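You operate a simulated robot arm through the tools that you are given. There is no shell and no other tool.

The job below is to be done with a simulated robot arm. You get a single attempt, and the scene is never put back.

Task
Top up the middle-size orange pot with compost to its ridge, then water it.
Fine: all the jug's water; lid back on the tub, scoop and jug back. Set down upright: compost scoop, small jug.

The check looks at the end state, three seconds after you hand in, the way a careful person would. Anything else that was tipped, shoved, dropped, spilled or broken makes it a failure. A push-on lid holds only when it is set on centred and level and pressed home; a screw cap is set on level and turned clockwise until tight.

Robot
A 6-joint arm with a two-finger parallel gripper, fixed in place. Base frame: the origin is at the foot of the arm, x ahead of it, y to its left, z up; the work surface is at about z = 89. Lengths are in cm, angles in rad, forces in N, time in s.
With the tool pointing down near the work surface it reaches from about 36 to 82 cm from the base axis. Its first joint turns from -2.897 to 2.897 rad. Payload 3.91 kg.
The TCP is the grasp point between the finger pads, 3 cm short of the fingertips. In the tool frame z runs along the fingers and y along their closing line. Largest opening 11 cm; finger width 2, thickness 1; the body of the gripper, 4.8 by 11.2 cm, starts 5.5 cm behind the TCP.
Orientation is told as [roll, pitch, yaw] about the base's x, y, z axes, in that order, counted from this pose: with the fingers straight down and closing along the base's y, the tool's x points along the base's -x, its y along +y and its z along -z.

Tools
- The arm moves only by the tool drive_tool. Its argument "increments" is a list of rows, each a list of 7 numbers: the shift along the base's x, y, z in cm, then the turn, a rotation vector about the base's x, y, z in rad, then the opening, from 0 (shut) to 1 (fully open). In form: [[tx, ty, tz, ax, ay, az, grip], ...]. A call has 1 to 20 rows; each row shifts and turns the commanded pose from where the row before left it. Rows are played at 5 a second. More than 5 cm and 0.15 rad between two rows, or a gripper value outside its range, and nothing of the call is played. Where a pose cannot be reached the arm comes as near as it can. A force on the tool above 90 N (or 10 N above the force at the start of the call, whichever is more), or a blocked arm, ends the call early, and 0.2 s more pass. Each finger travels about 4.5 cm/s and halts on what it meets, pressing with about 24 N; the grip force reading is that of the motor and also rises with nothing between the fingers. The clock runs only during rows and for 0.2 s after the last one: add rows that do not move to give the fingers time. It gives the time, the measured TCP pose, the force on the tool (base axes), the opening and the grip force at its end, in the units of the frame above (readings bear some noise), with the torque about the TCP (base axes, N m) and any sound that the robot's microphone picked up, and new pictures: "pictures" is both (left out), scene, wrist or none.
- Cameras (640 x 400 px; columns grow to the right, rows downward): "scene" is fixed at [22.03, 65.01, 164.12]; the picture's right is [-0.93, -0.37, 0.00], its down [-0.29, 0.73, -0.61] and it looks along [0.23, -0.57, -0.79] (base axes); focal length 304 px, centre (320, 200). "wrist" rides on the gripper at [7.7, 0.7, -11.4] in the tool frame; the picture's right is [-0.09, 1.00, 0.00], its down [-0.80, -0.07, -0.59] and it looks along [-0.59, -0.05, 0.80] (tool axes); focal length 270 px, centre (320, 200). There is no depth. A picture from a camera that has moved, and an enlarged one, comes with that camera's place and axes in the base frame and with its lens.
- raise_lower(by): slides the trunk up (or, below 0, down) by that many cm; the arm rides with it, the base frame stays. It gives what a move gives, with no picture.
- close_up(camera, box): a new picture of the part [left, top, right, bottom] of that camera's present view, enlarged. No time passes.
- job_done(): hands the job in; it is judged then, once.

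Nothing tells you positions but the pictures and the camera data. Unless the task says otherwise, let go and move clear before handing in.

The tools are called as name(argument=value, ...) on one line, values as JSON. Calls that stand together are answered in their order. drive_tool: Moves the arm, as the interface text tells. Its arguments: {"type":"object","properties":{"increments":{"type":"array","items":{"type":"array","items":{"type":"number"}}},"pictures":{"type":"string","enum":["both","scene","wrist","none"]}},"required":["increments"]} The other tools are called the same way: raise_lower (by) slides the trunk up or down; close_up (camera, box) takes an enlarged picture of a part of a camera's view; job_done () hands the job in.

At the start:

```text
time_s: 0.0
eef_pos: [31.14, 37.32, 138.44]
ee_rot: [0.0, -0.001, 0.002]
force: [0.0, 0.7, 1.0]
ft_torque: [0.0, 0.05, 0.0]
opening: 11.01
grasp_force: 0.1
trunk travel left (down, up): [-52.5, 8.5]
```

scene: 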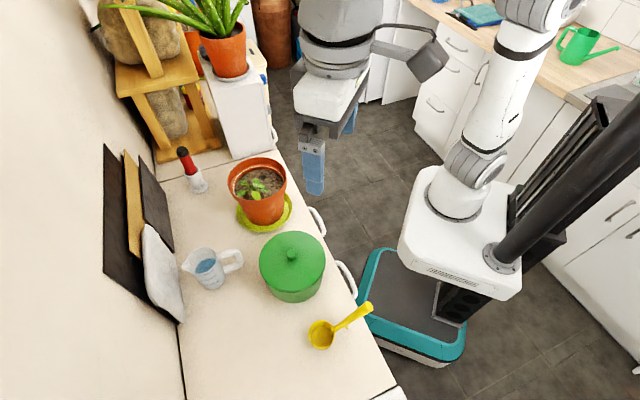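
wrist: 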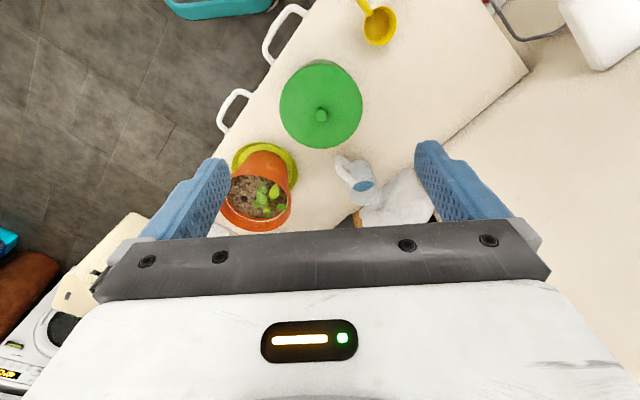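

I see a white counter with an orange pot with a seedling on a green saucer, a small jug with water, a green tub with lid, and a yellow scoop. I'll look closer at each before moving.

close_up(camera="scene", box=[160, 140, 400, 290])

close_up(camera="scene", box=[220, 220, 420, 370])

close_up(camera="scene", box=[80, 0, 320, 150])

close_up(camera="wrist", box=[200, 0, 520, 240])

```text
2.67 times, centred on (280, 215) of scene
camera zoom: at [22.03, 65.01, 164.12], right [-0.93, -0.37, 0.0], down [-0.29, 0.73, -0.61], along [0.23, -0.57, -0.79], focal length 810 px, centre (427, 160)
```

zoom: 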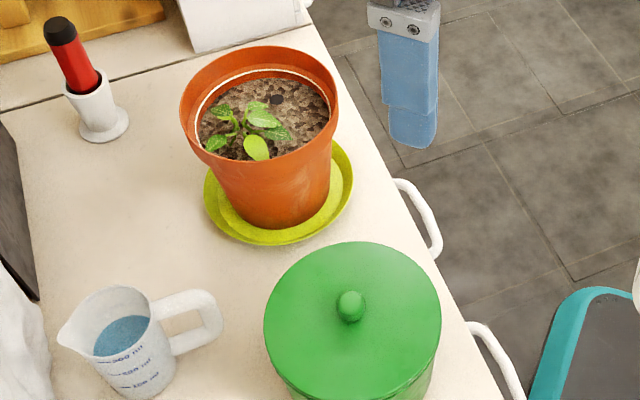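

```text
2.67 times, centred on (320, 295) of scene
camera zoom: at [22.03, 65.01, 164.12], right [-0.93, -0.37, 0.0], down [-0.29, 0.73, -0.61], along [0.23, -0.57, -0.79], focal length 810 px, centre (320, -53)
```

zoom: 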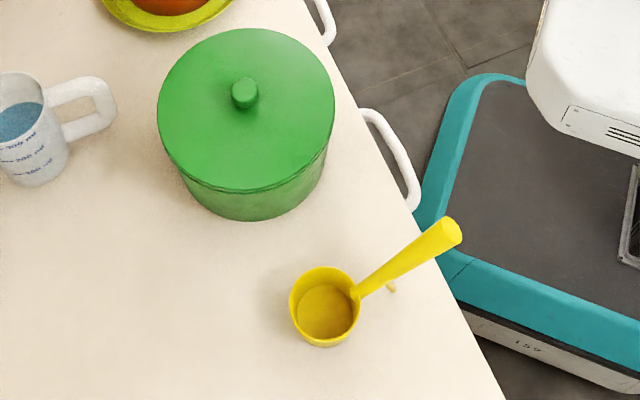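

```text
2.67 times, centred on (200, 75) of scene
camera zoom: at [22.03, 65.01, 164.12], right [-0.93, -0.37, 0.0], down [-0.29, 0.73, -0.61], along [0.23, -0.57, -0.79], focal length 810 px, centre (640, 533)
```

zoom: 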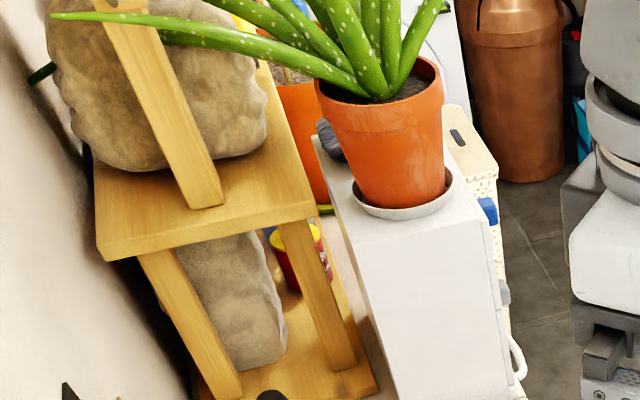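

```text
1.67 times, centred on (360, 120) of wrist
camera zoom: at [23.51, 37.99, 149.75], right [0.09, 1.0, 0.0], down [0.8, -0.07, 0.59], along [0.59, -0.05, -0.8], focal length 450 px, centre (253, 333)
```

zoom: 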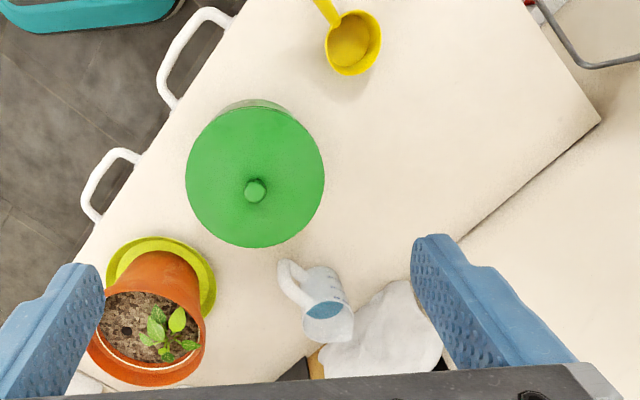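

I see at least three orange pots: the seedling pot on the counter (about 16 cm wide, near x 57.6, y 21.6), the aloe pot on the white box and one partly hidden behind. Before touching anything I'll turn the wrist camera up to compare them.

drive_tool(increments=[[0, 0, 2, 0, -0.15, 0, 1], [0, 0, 2, 0, -0.15, 0, 1], [0, 0, 0, 0, -0.15, 0, 1], [0, 0, 0, 0, -0.15, 0, 1], [0, 0, 0, 0, 0, -0.15, 1], [0, 0, 0, 0, 0, -0.15, 1], [0, 0, 0, 0, 0, -0.15, 1], [0, 0, 0, 0, 0, -0.15, 1], [0, 0, 0, 0, 0, 0, 1]], pictures="both")

```text
time_s: 2.0
eef_pos: [31.29, 37.37, 142.44]
ee_rot: [-0.001, -0.601, -0.602]
force: [-0.3, -0.9, 0.0]
ft_torque: [0.0, -0.01, 0.0]
opening: 11.01
grasp_force: 0.1
trunk travel left (down, up): [-52.5, 8.5]
camera wrist: at [21.04, 45.13, 147.47], right [0.62, 0.78, 0.05], down [0.23, -0.24, 0.94], along [0.75, -0.58, -0.33], focal length 270 px, centre (320, 200)
```

scene: 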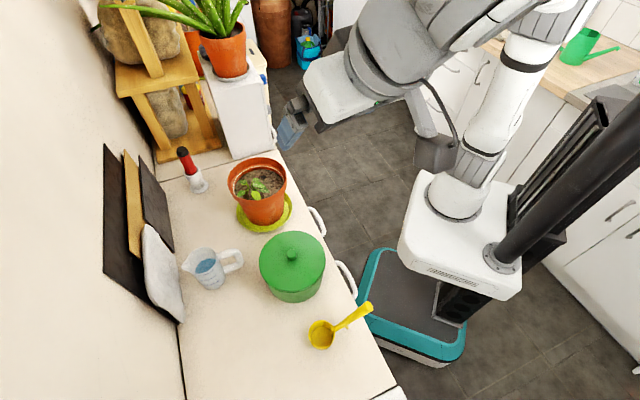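
wrist: 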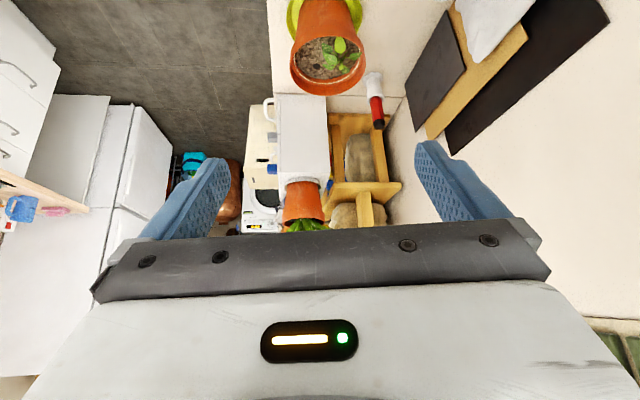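

The wrist view is upside down and partly hidden by the gripper. I'll zoom in on both pictures to see the pots behind.

close_up(camera="wrist", box=[220, 80, 440, 240])

close_up(camera="scene", box=[150, 0, 310, 100])

```text
2.50 times, centred on (330, 160) of wrist
camera zoom: at [21.04, 45.13, 147.47], right [0.62, 0.78, 0.05], down [0.23, -0.24, 0.94], along [0.75, -0.58, -0.33], focal length 676 px, centre (295, 300)
```

zoom: 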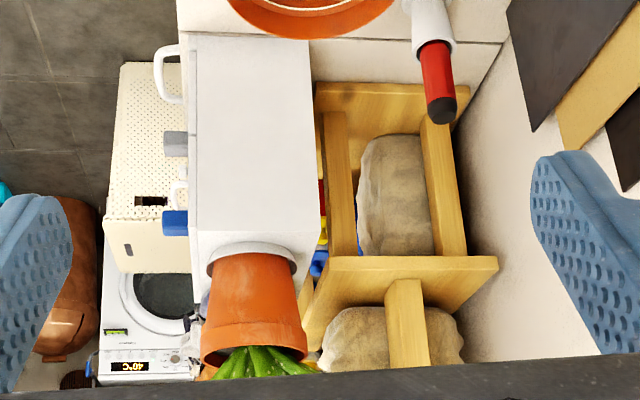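

```text
4.00 times, centred on (230, 50) of scene
camera zoom: at [22.03, 65.01, 164.12], right [-0.93, -0.37, 0.0], down [-0.29, 0.73, -0.61], along [0.23, -0.57, -0.79], focal length 1215 px, centre (680, 800)
```

zoom: 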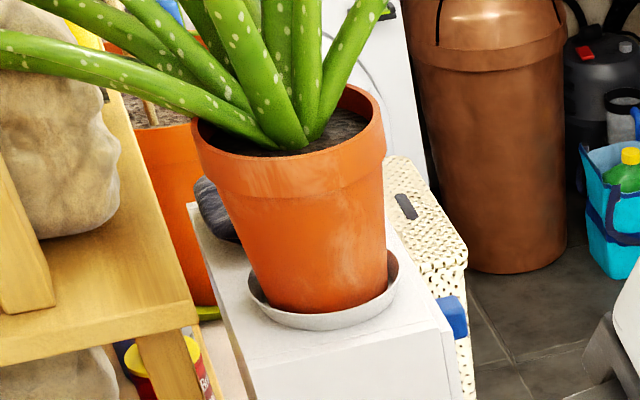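

The seedling pot measures about 15.5 cm across. The aloe pot is about 14 cm, and the one behind on the floor side looks larger, so the seedling pot is the middle-size one. It also shows the ridge line. Next I'll bring the wrist camera straight above the tub to measure the lid knob.

drive_tool(increments=[[0, 0, 0, 0, 0, 0.15, 1], [0, 0, 0, 0, 0, 0.15, 1], [0, 0, 0, 0, 0, 0.15, 1], [0, 0, 0, 0, 0, 0.15, 1], [0, 0, 0, 0, 0.15, 0, 1], [0, 0, 0, 0, 0.15, 0, 1], [0, 0, 0, 0, 0.15, 0, 1], [0, 0, 0, 0, 0.15, 0, 1], [2, 0, -3, 0, 0, 0.14, 1], [2, 0, -3, 0, 0, 0.14, 1], [2, 0, -3, 0, 0, 0.14, 1], [1, 0, -3, 0, 0, 0.14, 1], [1, 0, -3, 0, 0, 0.14, 1], [1, -1, -3, 0, 0, 0.1, 1], [0, 0, 0, 0, 0, 0, 1]], pictures="both")

```text
time_s: 5.2
eef_pos: [40.38, 36.29, 124.44]
ee_rot: [0.0, -0.001, 0.801]
force: [-0.2, -0.9, -0.2]
ft_torque: [-0.03, 0.0, 0.0]
opening: 11.0
grasp_force: 0.1
trunk travel left (down, up): [-52.5, 8.5]
camera wrist: at [34.62, 31.19, 135.81], right [-0.65, 0.76, 0.0], down [0.61, 0.53, 0.59], along [0.45, 0.39, -0.8], focal length 270 px, centre (320, 200)
```

scene: 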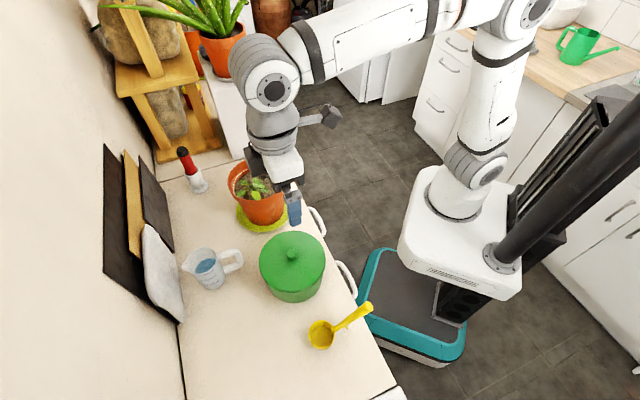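
wrist: 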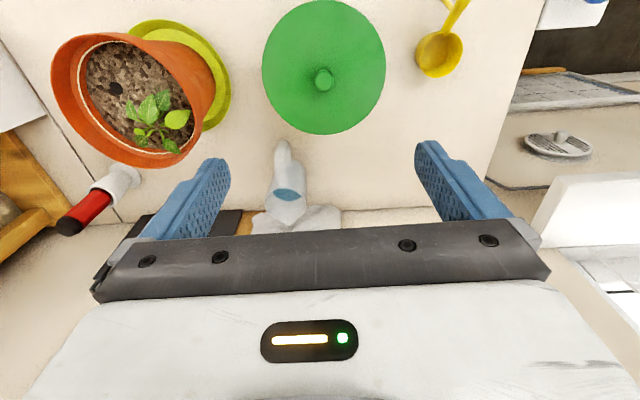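

The tub, scoop, jug and pot are all visible from above. I'll take enlarged views of the lid knob, scoop, pot and jug to measure them before approaching the knob.

close_up(camera="wrist", box=[240, 0, 400, 100])

close_up(camera="wrist", box=[40, 0, 280, 150])

close_up(camera="wrist", box=[380, 0, 540, 100])

close_up(camera="wrist", box=[220, 130, 380, 230])

```text
4.00 times, centred on (320, 50) of wrist
camera zoom: at [34.62, 31.19, 135.81], right [-0.65, 0.76, 0.0], down [0.61, 0.53, 0.59], along [0.45, 0.39, -0.8], focal length 1081 px, centre (320, 800)
```

zoom: 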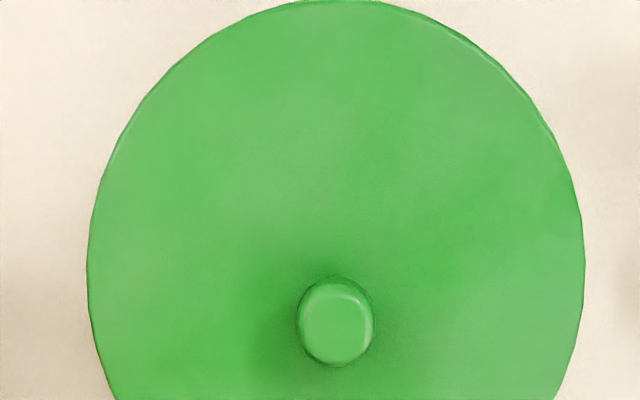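

```text
2.67 times, centred on (160, 75) of wrist
camera zoom: at [34.62, 31.19, 135.81], right [-0.65, 0.76, 0.0], down [0.61, 0.53, 0.59], along [0.45, 0.39, -0.8], focal length 721 px, centre (747, 533)
```

zoom: 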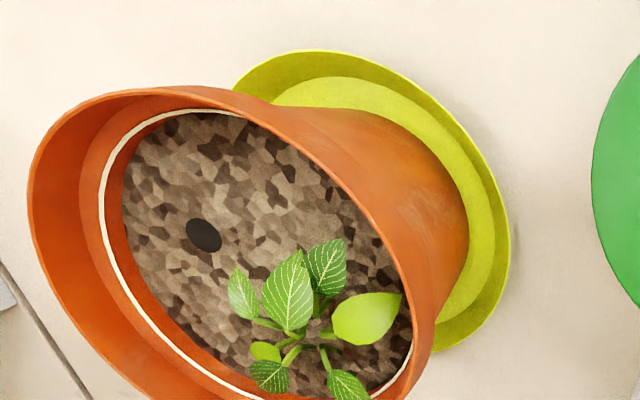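

```text
4.00 times, centred on (460, 50) of wrist
camera zoom: at [34.62, 31.19, 135.81], right [-0.65, 0.76, 0.0], down [0.61, 0.53, 0.59], along [0.45, 0.39, -0.8], focal length 1081 px, centre (-240, 800)
```

zoom: 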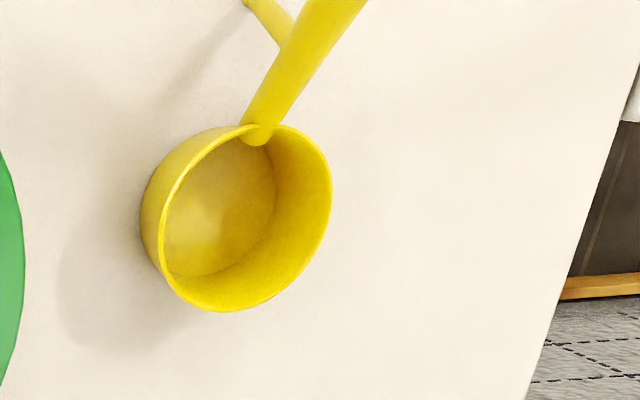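

```text
4.00 times, centred on (300, 180) of wrist
camera zoom: at [34.62, 31.19, 135.81], right [-0.65, 0.76, 0.0], down [0.61, 0.53, 0.59], along [0.45, 0.39, -0.8], focal length 1081 px, centre (400, 280)
```

zoom: 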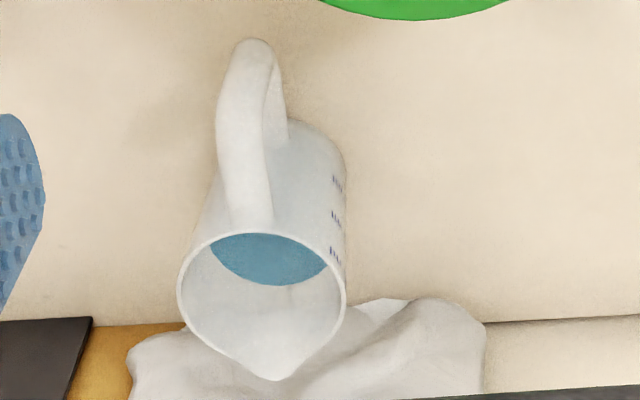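

The knob is about 2.6 cm wide near (40.3, 36.8), with the lid top at about z 97. I'll descend above it with the gripper half open and check alignment.

drive_tool(increments=[[0, 0.2, -4, 0, 0, 0, 0.8], [0, 0.2, -4, 0, 0, 0, 0.7], [0, 0, -4, 0, 0, 0, 0.6], [0, 0, -3, 0, 0, 0, 0.6], [0, 0, 0, 0, 0, 0, 0.6]], pictures="both")

```text
time_s: 6.4
eef_pos: [40.13, 37.02, 109.28]
ee_rot: [-0.001, 0.0, 0.801]
force: [0.5, 0.0, -0.1]
ft_torque: [-0.01, 0.0, 0.01]
opening: 6.61
grasp_force: 0.1
trunk travel left (down, up): [-52.5, 8.5]
camera wrist: at [34.37, 31.84, 120.67], right [-0.65, 0.76, 0.0], down [0.61, 0.53, 0.59], along [0.45, 0.39, -0.8], focal length 270 px, centre (320, 200)
```

scene: 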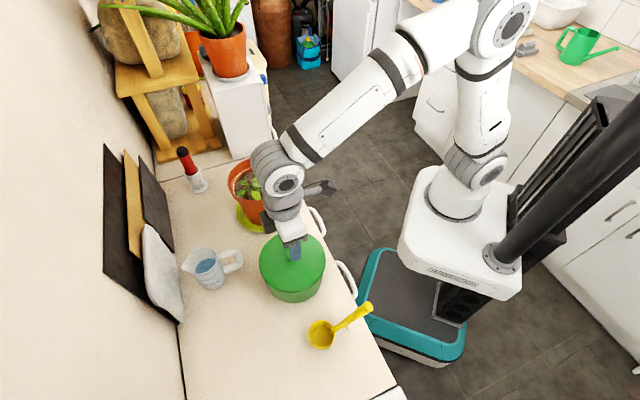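
wrist: 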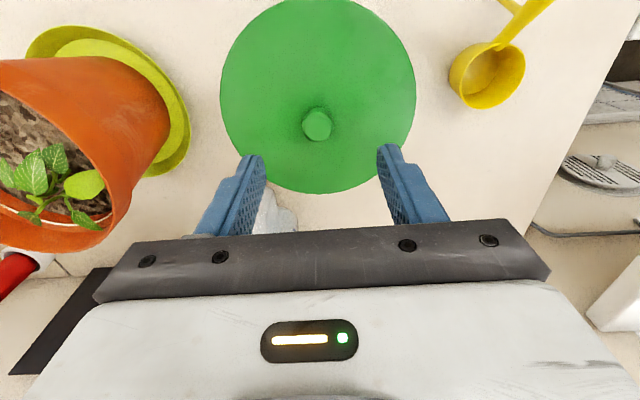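

The knob is centred between the fingers, with its top near z 100.3. I'll lower until the fingertips straddle it.

drive_tool(increments=[[0.1, -0.2, -3, 0, 0, 0, 0.55], [0, 0, -2.5, 0, 0, 0, 0.5], [0, 0, -1.5, 0, 0, 0, 0.5], [0, 0, -0.7, 0, 0, 0, 0.5], [0, 0, 0, 0, 0, 0, 0.5]], pictures="both")

close_up(camera="scene", box=[240, 200, 340, 300])

```text
time_s: 7.6
eef_pos: [40.25, 36.68, 102.32]
ee_rot: [0.0, -0.012, 0.799]
force: [6.1, 0.8, 52.9]
ft_torque: [-0.09, -0.01, 0.01]
opening: 5.49
grasp_force: 0.2
trunk travel left (down, up): [-52.5, 8.5]
camera wrist: at [34.37, 31.51, 113.48], right [-0.65, 0.76, 0.0], down [0.6, 0.52, 0.6], along [0.46, 0.4, -0.8], focal length 270 px, centre (320, 200)
```

scene: 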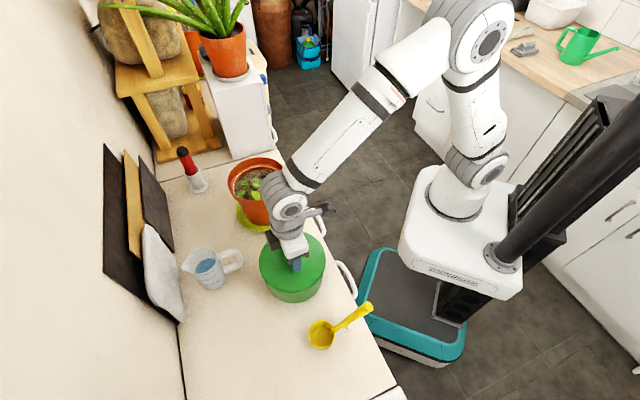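
wrist: 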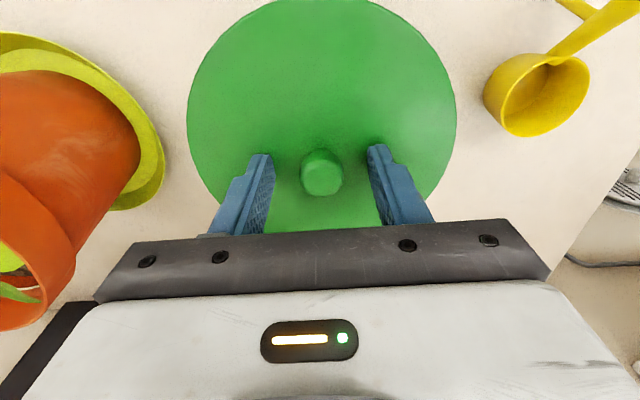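

```text
4.00 times, centred on (290, 250) of scene
camera zoom: at [22.03, 65.01, 164.12], right [-0.93, -0.37, 0.0], down [-0.29, 0.73, -0.61], along [0.23, -0.57, -0.79], focal length 1215 px, centre (440, 0)
```

zoom: 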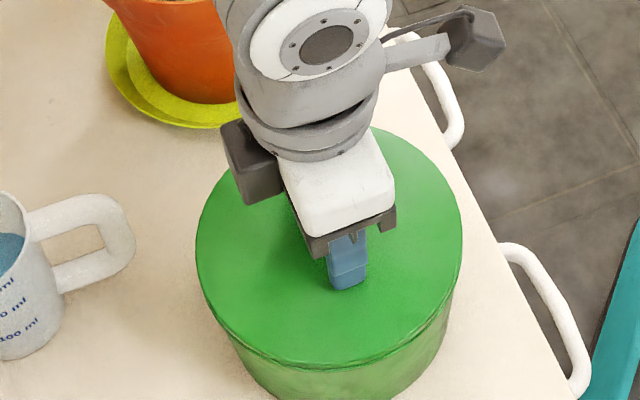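

The fingertips are touching the lid, so its top is at about z 99.3. I'll back off slightly and close on the knob.

drive_tool(increments=[[0, 0, 1.1, 0, 0, 0, 0.5], [0, 0, 0, 0, 0, 0, 0.3], [0, 0, 0, 0, 0, 0, 0.0], [0, 0, 0, 0, 0, 0, 0.0], [0, 0, 0, 0, 0, 0, 0.0], [0, 0, 0, 0, 0, 0, 0.0]], pictures="both")

```text
time_s: 9.0
eef_pos: [40.4, 36.57, 102.82]
ee_rot: [0.001, 0.0, 0.801]
force: [-0.3, 0.5, 0.5]
ft_torque: [0.03, 0.0, 0.02]
opening: 2.31
grasp_force: 23.9
trunk travel left (down, up): [-52.5, 8.5]
heard: snap
camera wrist: at [34.53, 31.56, 114.25], right [-0.65, 0.76, 0.0], down [0.61, 0.53, 0.59], along [0.45, 0.39, -0.8], focal length 270 px, centre (320, 200)
```

scene: 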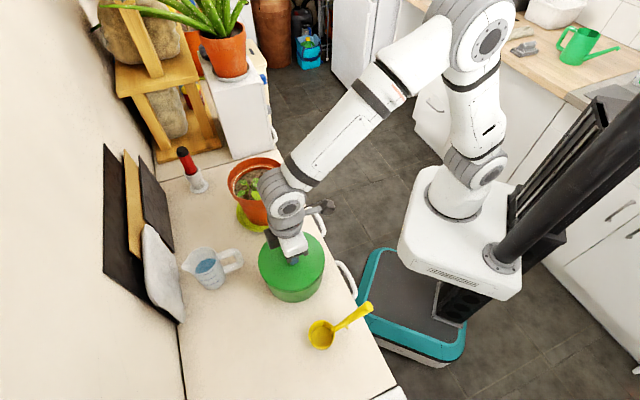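
wrist: 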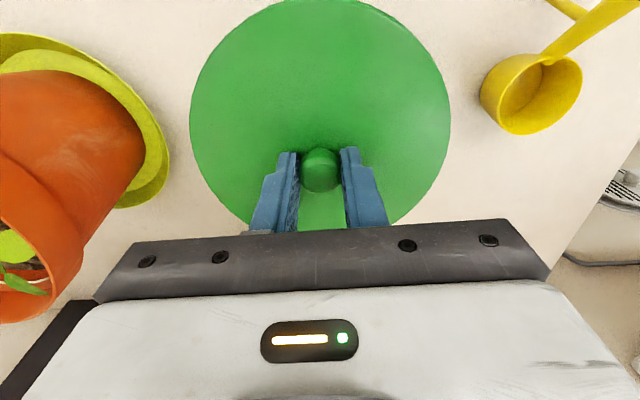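

The gripper holds the knob at 2.3 cm, with a snap heard. I'll note this pose (40.4, 36.57, 102.82) for refitting and lift straight up.

drive_tool(increments=[[0, 0, 0.5, 0, 0, 0, 0], [0, 0, 0.5, 0, 0, 0, 0], [0, 0, 1, 0, 0, 0, 0], [0, 0, 1.5, 0, 0, 0, 0], [0, 0, 2, 0, 0, 0, 0], [0, 0, 2, 0, 0, 0, 0], [0, 0, 0, 0, 0, 0, 0]], pictures="both")

close_up(camera="scene", box=[220, 200, 380, 300])

```text
time_s: 10.6
eef_pos: [40.27, 36.58, 110.15]
ee_rot: [0.002, 0.001, 0.801]
force: [0.7, 0.4, -0.9]
ft_torque: [-0.01, 0.02, 0.02]
opening: 2.33
grasp_force: 24.0
trunk travel left (down, up): [-52.5, 8.5]
camera wrist: at [34.42, 31.48, 121.57], right [-0.65, 0.76, 0.0], down [0.61, 0.53, 0.59], along [0.45, 0.39, -0.8], focal length 270 px, centre (320, 200)
```

scene: 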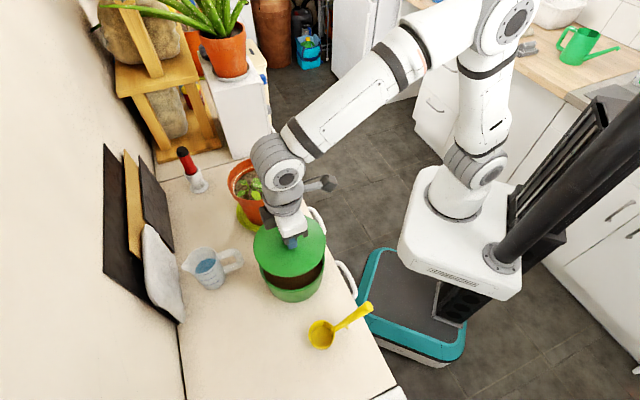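
wrist: 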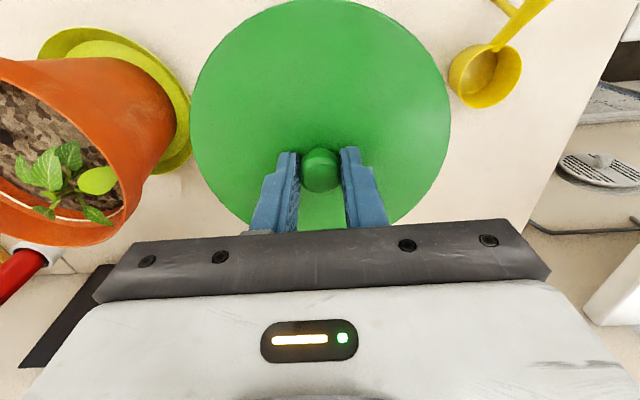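

```text
4.00 times, centred on (300, 250) of scene
camera zoom: at [22.03, 65.01, 164.12], right [-0.93, -0.37, 0.0], down [-0.29, 0.73, -0.61], along [0.23, -0.57, -0.79], focal length 1215 px, centre (400, 0)
```

zoom: 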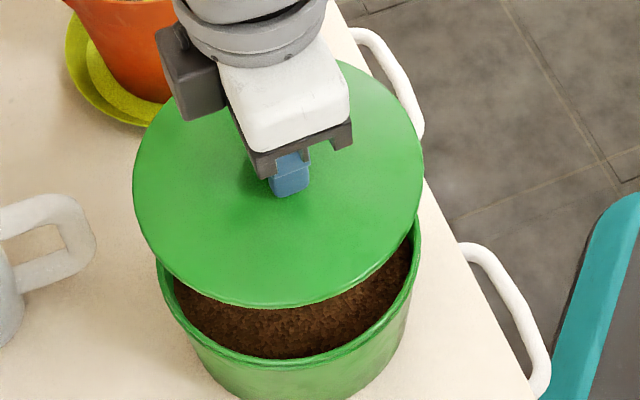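

The lid is off and level, and the tub is nearly full of compost. I'll carry the lid to the free counter area near (40, 62).

drive_tool(increments=[[0, 4, 1, 0, 0, 0, 0], [0, 4, 0, 0, 0, 0, 0], [0, 4, 0, 0, 0, 0, 0], [0, 4, 0, 0, 0, 0, 0], [0, 4, -1, 0, 0, 0, 0], [0, 4, -2, 0, 0, 0, 0], [0, 1.4, -4, 0, 0, 0, 0], [0, 0, -4, 0, 0, 0, 0], [0, 0, 0, 0, 0, 0, 0]], pictures="both")

```text
time_s: 12.6
eef_pos: [40.24, 61.77, 100.32]
ee_rot: [0.002, -0.001, 0.799]
force: [-0.4, 0.2, -1.6]
ft_torque: [0.01, 0.01, 0.01]
opening: 2.29
grasp_force: 24.0
trunk travel left (down, up): [-52.5, 8.5]
camera wrist: at [34.46, 56.85, 111.69], right [-0.65, 0.76, 0.0], down [0.61, 0.53, 0.59], along [0.45, 0.39, -0.8], focal length 270 px, centre (320, 200)
```

scene: 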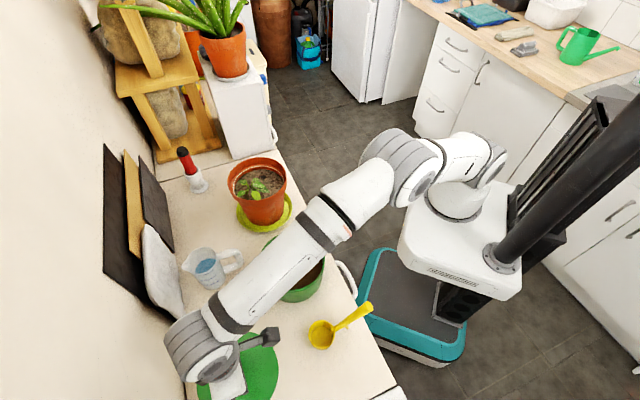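
wrist: 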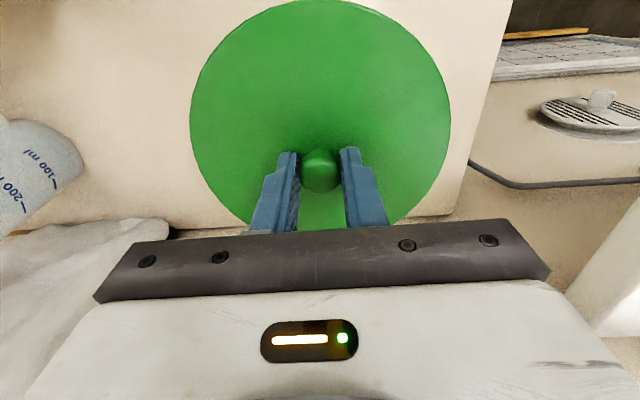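

The lid is over clear counter. I'll lower it in small steps until it rests.

drive_tool(increments=[[-0.5, -0.5, -2, 0, 0, 0, 0], [0, 0, -1.5, 0, 0, 0, 0], [0, 0, -1, 0, 0, 0, 0], [0, 0, -0.5, 0, 0, 0, 0], [0, 0, 0, 0, 0, 0, 0]], pictures="wrist")

```text
time_s: 13.8
eef_pos: [39.84, 61.36, 95.16]
ee_rot: [0.0, 0.001, 0.798]
force: [-0.4, -0.9, -1.4]
ft_torque: [0.05, 0.06, 0.0]
opening: 2.31
grasp_force: 24.1
trunk travel left (down, up): [-52.5, 8.5]
camera wrist: at [33.94, 56.28, 106.58], right [-0.65, 0.76, 0.0], down [0.61, 0.53, 0.59], along [0.45, 0.39, -0.8], focal length 270 px, centre (320, 200)
```

wrist: 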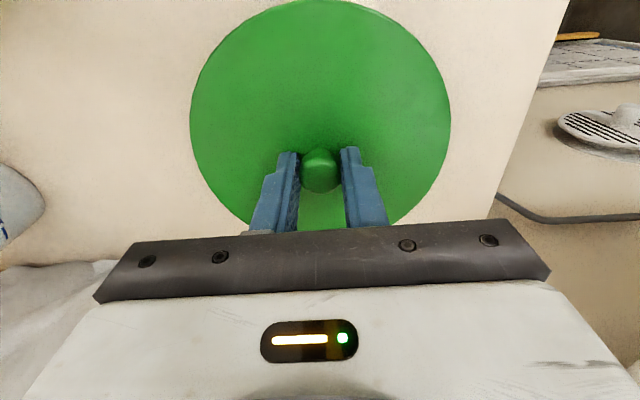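

drive_tool(increments=[[0, 0, -0.4, 0, 0, 0, 0], [0, 0, -0.3, 0, 0, 0, 0], [0, 0, -0.3, 0, 0, 0, 0], [0, 0, 0, 0, 0, 0, 0]], pictures="none")

```text
time_s: 14.8
eef_pos: [39.87, 61.44, 94.19]
ee_rot: [0.0, 0.0, 0.799]
force: [-0.2, 0.6, -1.4]
ft_torque: [-0.03, 0.0, 0.0]
opening: 2.28
grasp_force: 23.9
trunk travel left (down, up): [-52.5, 8.5]
```

drive_tool(increments=[[0, 0, -0.3, 0, 0, 0, 0], [0, 0, -0.3, 0, 0, 0, 0], [0, 0, 0, 0, 0, 0, 0]], pictures="none")

```text
time_s: 15.6
eef_pos: [39.76, 61.42, 93.72]
ee_rot: [0.0, 0.001, 0.801]
force: [0.5, -0.7, -0.1]
ft_torque: [0.0, 0.03, -0.03]
opening: 2.3
grasp_force: 24.2
trunk travel left (down, up): [-52.5, 8.5]
```

drive_tool(increments=[[0, 0, -0.2, 0, 0, 0, 0], [0, 0, -0.2, 0, 0, 0, 0], [0, 0, 0, 0, 0, 0, 0]], pictures="both")

```text
time_s: 16.4
eef_pos: [39.71, 61.49, 93.25]
ee_rot: [0.001, -0.001, 0.801]
force: [-1.1, -0.8, -0.8]
ft_torque: [-0.01, 0.01, 0.01]
opening: 2.29
grasp_force: 24.0
trunk travel left (down, up): [-52.5, 8.5]
camera wrist: at [34.01, 56.39, 104.61], right [-0.65, 0.76, 0.0], down [0.61, 0.53, 0.59], along [0.45, 0.39, -0.8], focal length 270 px, centre (320, 200)
```

scene: 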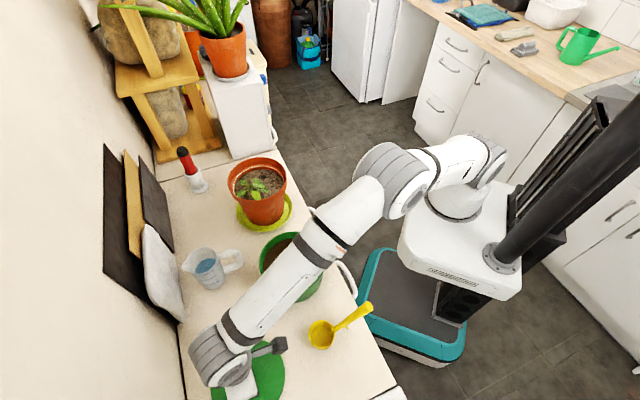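
wrist: 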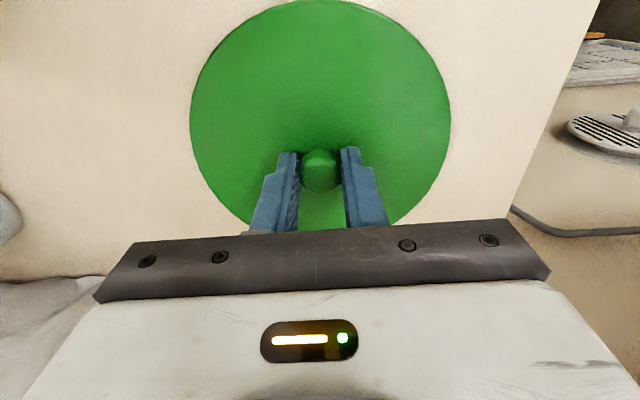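

drive_tool(increments=[[0, 0, -0.2, 0, 0, 0, 0], [0, 0, -0.2, 0, 0, 0, 0], [0, 0, 0, 0, 0, 0, 0]], pictures="none")

```text
time_s: 17.2
eef_pos: [39.83, 61.4, 93.06]
ee_rot: [0.003, -0.006, 0.799]
force: [1.9, 0.0, 18.8]
ft_torque: [-0.23, 0.15, 0.03]
opening: 2.28
grasp_force: 24.2
trunk travel left (down, up): [-52.5, 8.5]
```

The lid rests on the counter (contact at TCP z 93.1). I'll relieve the pressure, open and move up.

drive_tool(increments=[[0, 0, 0.2, 0, 0, 0, 0], [0, 0, 0, 0, 0, 0, 0.2], [0, 0, 0, 0, 0, 0, 0.45], [0, 0, 0, 0, 0, 0, 0.45], [0, 0, 2, 0, 0, 0, 0.45], [0, 0, 4, 0, 0, 0, 0.45], [0, 0, 4, 0, 0, 0, 0.45], [0, 0, 4, 0, 0, 0, 0.45], [0, 0, 0, 0, 0, 0, 0.45]], pictures="both")

```text
time_s: 19.2
eef_pos: [40.09, 61.77, 107.27]
ee_rot: [0.001, 0.0, 0.802]
force: [-1.1, 0.8, -0.4]
ft_torque: [0.0, 0.02, 0.02]
opening: 4.95
grasp_force: 0.0
trunk travel left (down, up): [-52.5, 8.5]
camera wrist: at [34.28, 56.88, 118.61], right [-0.65, 0.76, 0.0], down [0.61, 0.53, 0.59], along [0.45, 0.39, -0.8], focal length 270 px, centre (320, 200)
```

scene: 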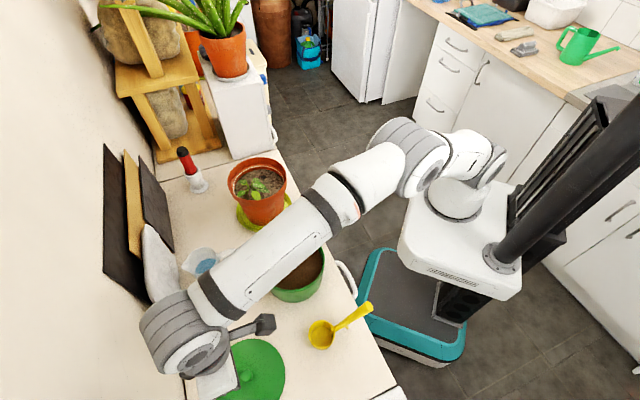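
wrist: 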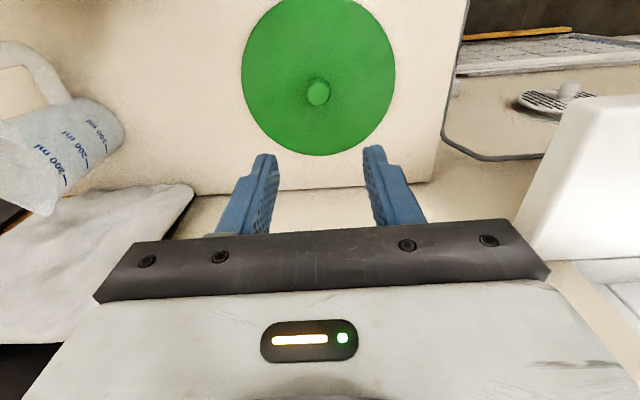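

The lid is parked flat near (39.8, 61.4). Now I'll move over the scoop handle to inspect it.

drive_tool(increments=[[-2, -2.2, 3, 0, 0, 0, 0.45], [-3, -3.3, 1.5, 0, 0, 0, 0.45], [-3, -3.3, 1.5, 0, 0, 0, 0.45], [-3, -3.3, 1.0, 0, 0, 0, 0.45], [-3, -3.3, 0, 0, 0, 0, 0.45], [-3, -3.3, 0, 0, 0, 0, 0.45], [-1, -1, 0, 0, 0, 0, 0.45], [0, 0, 0, 0, 0, 0, 0.45]], pictures="both")

close_up(camera="scene", box=[240, 210, 400, 370])

close_up(camera="wrist", box=[240, 0, 480, 150])

```text
time_s: 21.0
eef_pos: [21.89, 41.65, 114.32]
ee_rot: [0.0, 0.0, 0.798]
force: [-0.1, -0.6, 0.5]
ft_torque: [-0.01, -0.01, -0.04]
opening: 4.97
grasp_force: 0.1
trunk travel left (down, up): [-52.5, 8.5]
camera wrist: at [16.01, 36.65, 125.65], right [-0.65, 0.76, 0.0], down [0.61, 0.53, 0.59], along [0.45, 0.39, -0.8], focal length 270 px, centre (320, 200)
```

scene: 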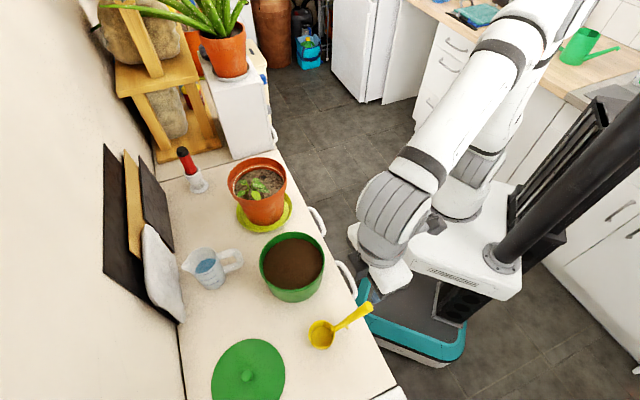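
wrist: 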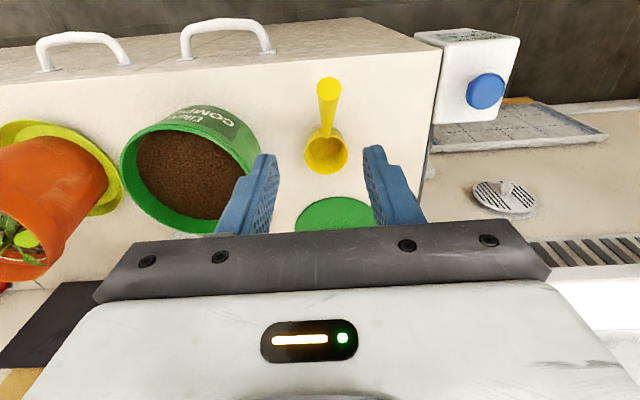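

```text
2.50 times, centred on (320, 290) of scene
camera zoom: at [22.03, 65.01, 164.12], right [-0.93, -0.37, 0.0], down [-0.29, 0.73, -0.61], along [0.23, -0.57, -0.79], focal length 760 px, centre (320, -25)
```

zoom: 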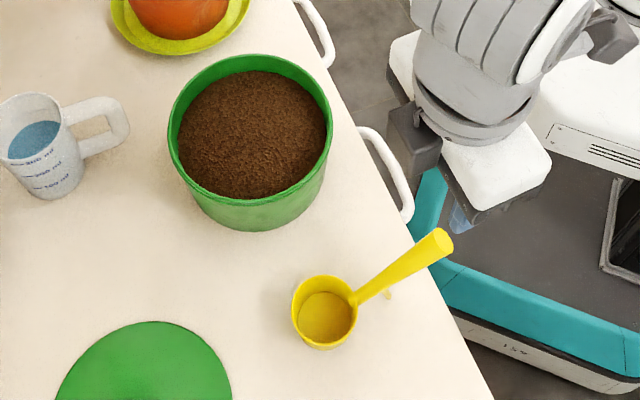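

```text
2.67 times, centred on (360, 75) of wrist
camera zoom: at [16.01, 36.65, 125.65], right [-0.65, 0.76, 0.0], down [0.61, 0.53, 0.59], along [0.45, 0.39, -0.8], focal length 721 px, centre (213, 533)
```

zoom: 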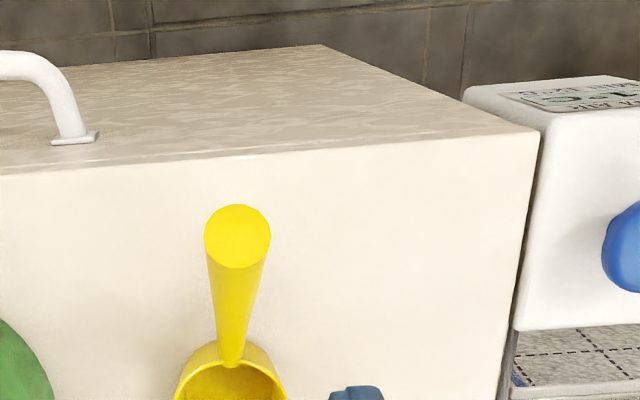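

I make the scoop cup centre about (27.8, 48.2). The tapered handle rises at about 45° toward the robot, ending near (20.5, 41.7, 100.7), with a small prop leg beneath. I want to grip the handle end with the tool tilted forward, so I'll test that tilt at a safe height first.

drive_tool(increments=[[0, 0, 1, 0, 0, -0.069, 0.45], [-1, -1, 0, 0.1, -0.112, 0, 0.45], [-1, -1, 0, 0.1, -0.112, 0, 0.45], [-1, -1, 0, 0.1, -0.112, 0, 0.45], [-1, -1, 0, 0.1, -0.112, 0, 0.45], [0, 0, 0, 0, 0, 0, 0.45]], pictures="both")

```text
time_s: 22.4
eef_pos: [17.86, 37.68, 115.2]
ee_rot: [-0.003, -0.602, 0.733]
force: [-1.2, 1.2, -1.1]
ft_torque: [0.0, 0.01, -0.04]
opening: 4.91
grasp_force: 0.0
trunk travel left (down, up): [-52.5, 8.5]
camera wrist: at [7.83, 29.67, 120.09], right [-0.61, 0.79, 0.05], down [0.29, 0.16, 0.94], along [0.74, 0.59, -0.33], focal length 270 px, centre (320, 200)
```

scene: 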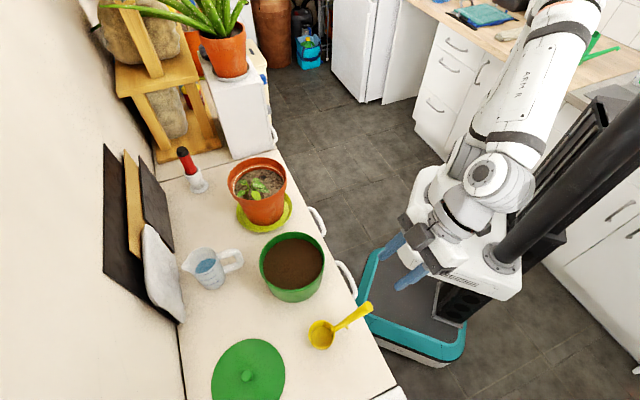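
wrist: 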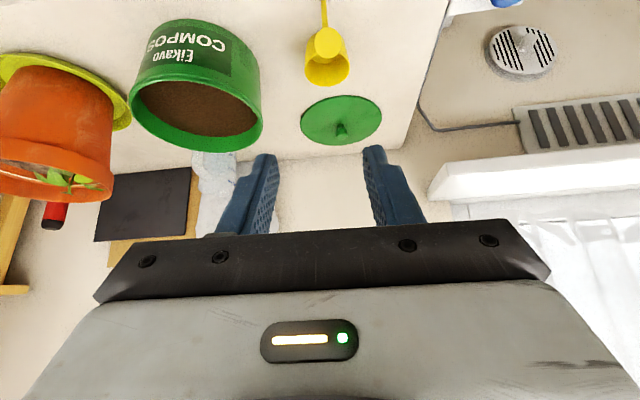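

The tilted pose is reachable here. I'll take an enlarged look at the handle from this angle to fix its line.

close_up(camera="wrist", box=[260, 0, 420, 100])

close_up(camera="scene", box=[290, 285, 390, 365])

```text
4.00 times, centred on (340, 50) of wrist
camera zoom: at [7.83, 29.67, 120.09], right [-0.61, 0.79, 0.05], down [0.29, 0.16, 0.94], along [0.74, 0.59, -0.33], focal length 1081 px, centre (240, 800)
```

zoom: 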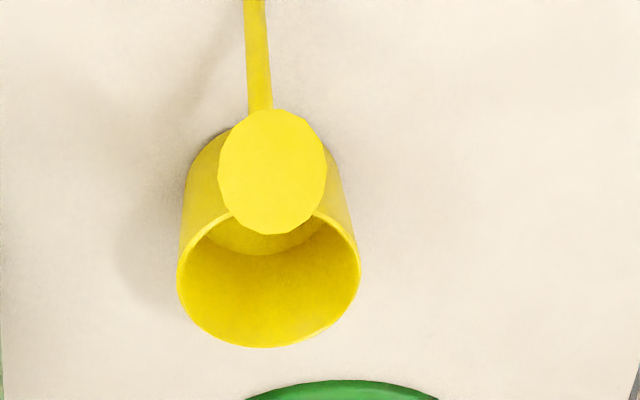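

```text
5.00 times, centred on (340, 325) of scene
camera zoom: at [22.03, 65.01, 164.12], right [-0.93, -0.37, 0.0], down [-0.29, 0.73, -0.61], along [0.23, -0.57, -0.79], focal length 1519 px, centre (220, -425)
```

zoom: 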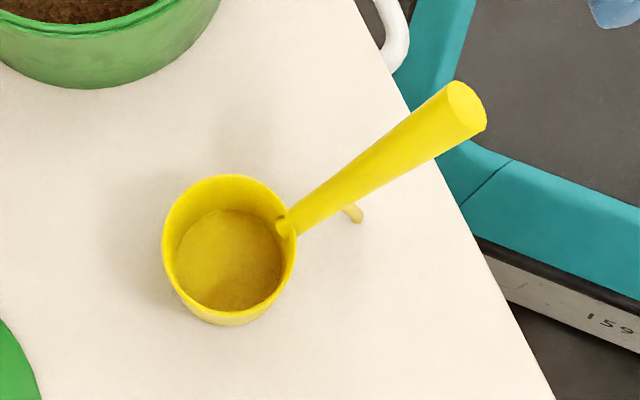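

The handle end disc is at about (20.4, 41.6, 100.6), and the axis heads 43° in plan and drops 42° toward the cup. I'll line the tool up coaxially behind it.

drive_tool(increments=[[0, 0.4, -2.5, 0.054, -0.059, 0.016, 0.45], [0, 0.4, -2.5, 0.054, -0.059, 0, 0.45], [0, 0.4, -2.5, 0.053, -0.059, 0, 0.45], [0, 0.2, -2.0, 0, 0, 0, 0.45], [0, 0, -1.5, 0, 0, 0, 0.45], [0, 0, 0, 0, 0, 0, 0.45]], pictures="both")

close_up(camera="wrist", box=[200, 80, 440, 240])

close_up(camera="scene", box=[290, 260, 410, 350])

```text
time_s: 23.8
eef_pos: [17.79, 39.11, 104.15]
ee_rot: [-0.003, -0.839, 0.748]
force: [0.3, 0.9, -0.1]
ft_torque: [0.03, 0.02, 0.01]
opening: 4.98
grasp_force: 0.1
trunk travel left (down, up): [-52.5, 8.5]
camera wrist: at [7.32, 30.4, 105.96], right [-0.63, 0.77, 0.06], down [0.11, 0.01, 0.99], along [0.77, 0.64, -0.1], focal length 270 px, centre (320, 200)
```

scene: 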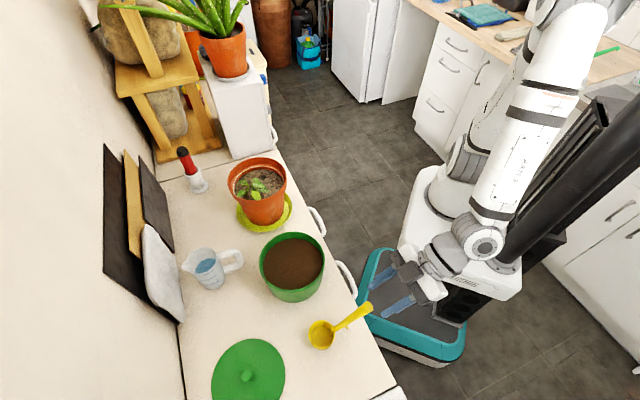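
wrist: 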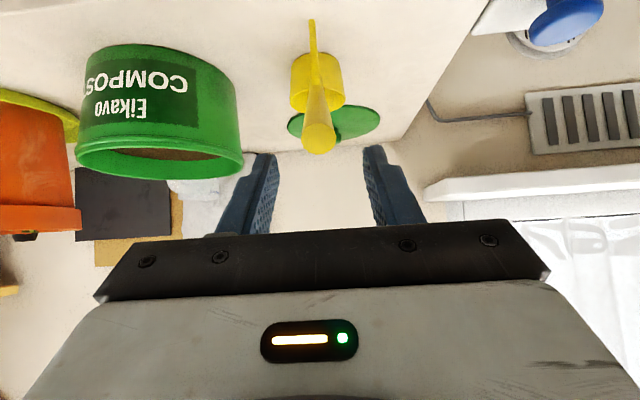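

```text
2.50 times, centred on (320, 160) of wrist
camera zoom: at [7.32, 30.4, 105.96], right [-0.63, 0.77, 0.06], down [0.11, 0.01, 0.99], along [0.77, 0.64, -0.1], focal length 676 px, centre (320, 300)
```

zoom: 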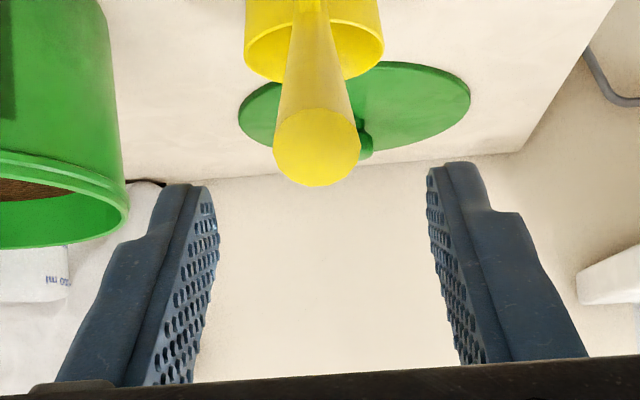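

```text
4.44 times, centred on (350, 305) of scene
camera zoom: at [22.03, 65.01, 164.12], right [-0.93, -0.37, 0.0], down [-0.29, 0.73, -0.61], along [0.23, -0.57, -0.79], focal length 1350 px, centre (187, -267)
```

zoom: 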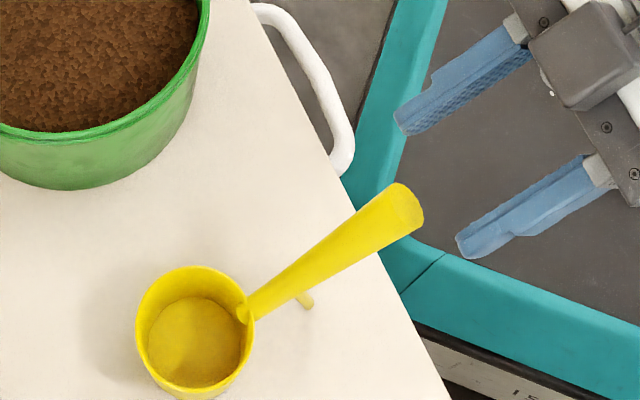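

The handle lies between and parallel to the fingers. I'll slide forward along its axis so about 2 cm of it sits past the grasp point.

drive_tool(increments=[[1.0, 0.9, -1.3, 0, 0, 0, 0.45], [1.0, 0.95, -1.3, 0, 0, 0, 0.45], [0.9, 0.85, -1.2, 0, 0, 0, 0.45], [0.8, 0.7, -1.1, 0, 0, 0, 0.45], [0, 0, 0, 0, 0, 0, 0.45]], pictures="both")

close_up(camera="wrist", box=[200, 80, 440, 240])

close_up(camera="scene", box=[290, 260, 410, 350])

```text
time_s: 25.0
eef_pos: [21.58, 42.59, 99.37]
ee_rot: [-0.005, -0.84, 0.752]
force: [-0.6, -0.2, 0.4]
ft_torque: [0.02, 0.0, 0.04]
opening: 4.97
grasp_force: 0.1
trunk travel left (down, up): [-52.5, 8.5]
camera wrist: at [11.1, 33.81, 101.11], right [-0.63, 0.77, 0.06], down [0.11, 0.01, 0.99], along [0.77, 0.64, -0.1], focal length 270 px, centre (320, 200)
```

scene: 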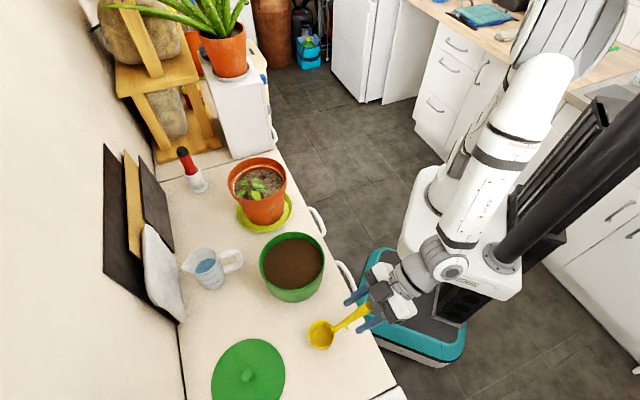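
wrist: 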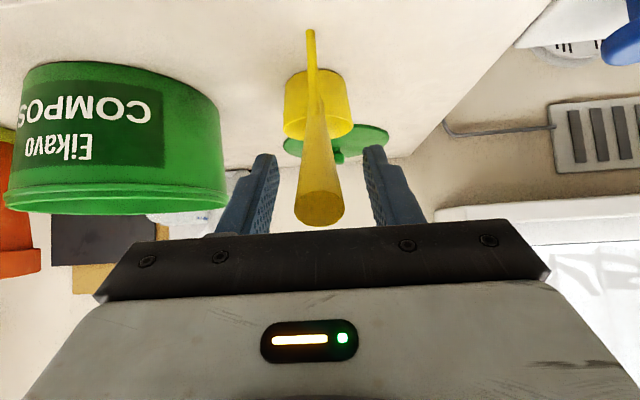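

```text
2.50 times, centred on (320, 160) of wrist
camera zoom: at [11.1, 33.81, 101.11], right [-0.63, 0.77, 0.06], down [0.11, 0.01, 0.99], along [0.77, 0.64, -0.1], focal length 676 px, centre (320, 300)
```

zoom: 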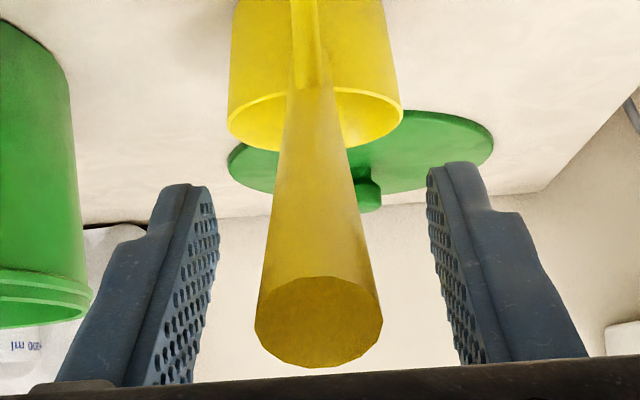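

```text
4.44 times, centred on (350, 305) of scene
camera zoom: at [22.03, 65.01, 164.12], right [-0.93, -0.37, 0.0], down [-0.29, 0.73, -0.61], along [0.23, -0.57, -0.79], focal length 1350 px, centre (187, -267)
```

zoom: 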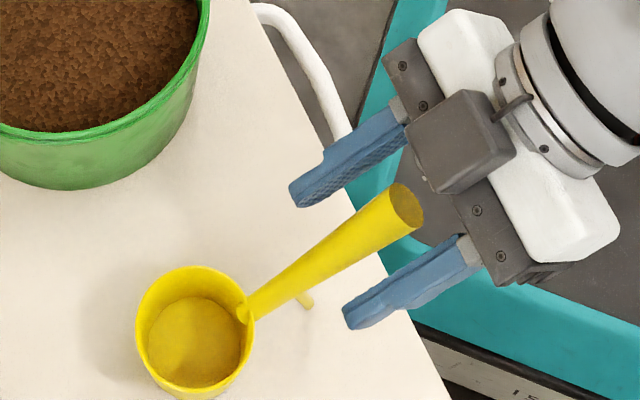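

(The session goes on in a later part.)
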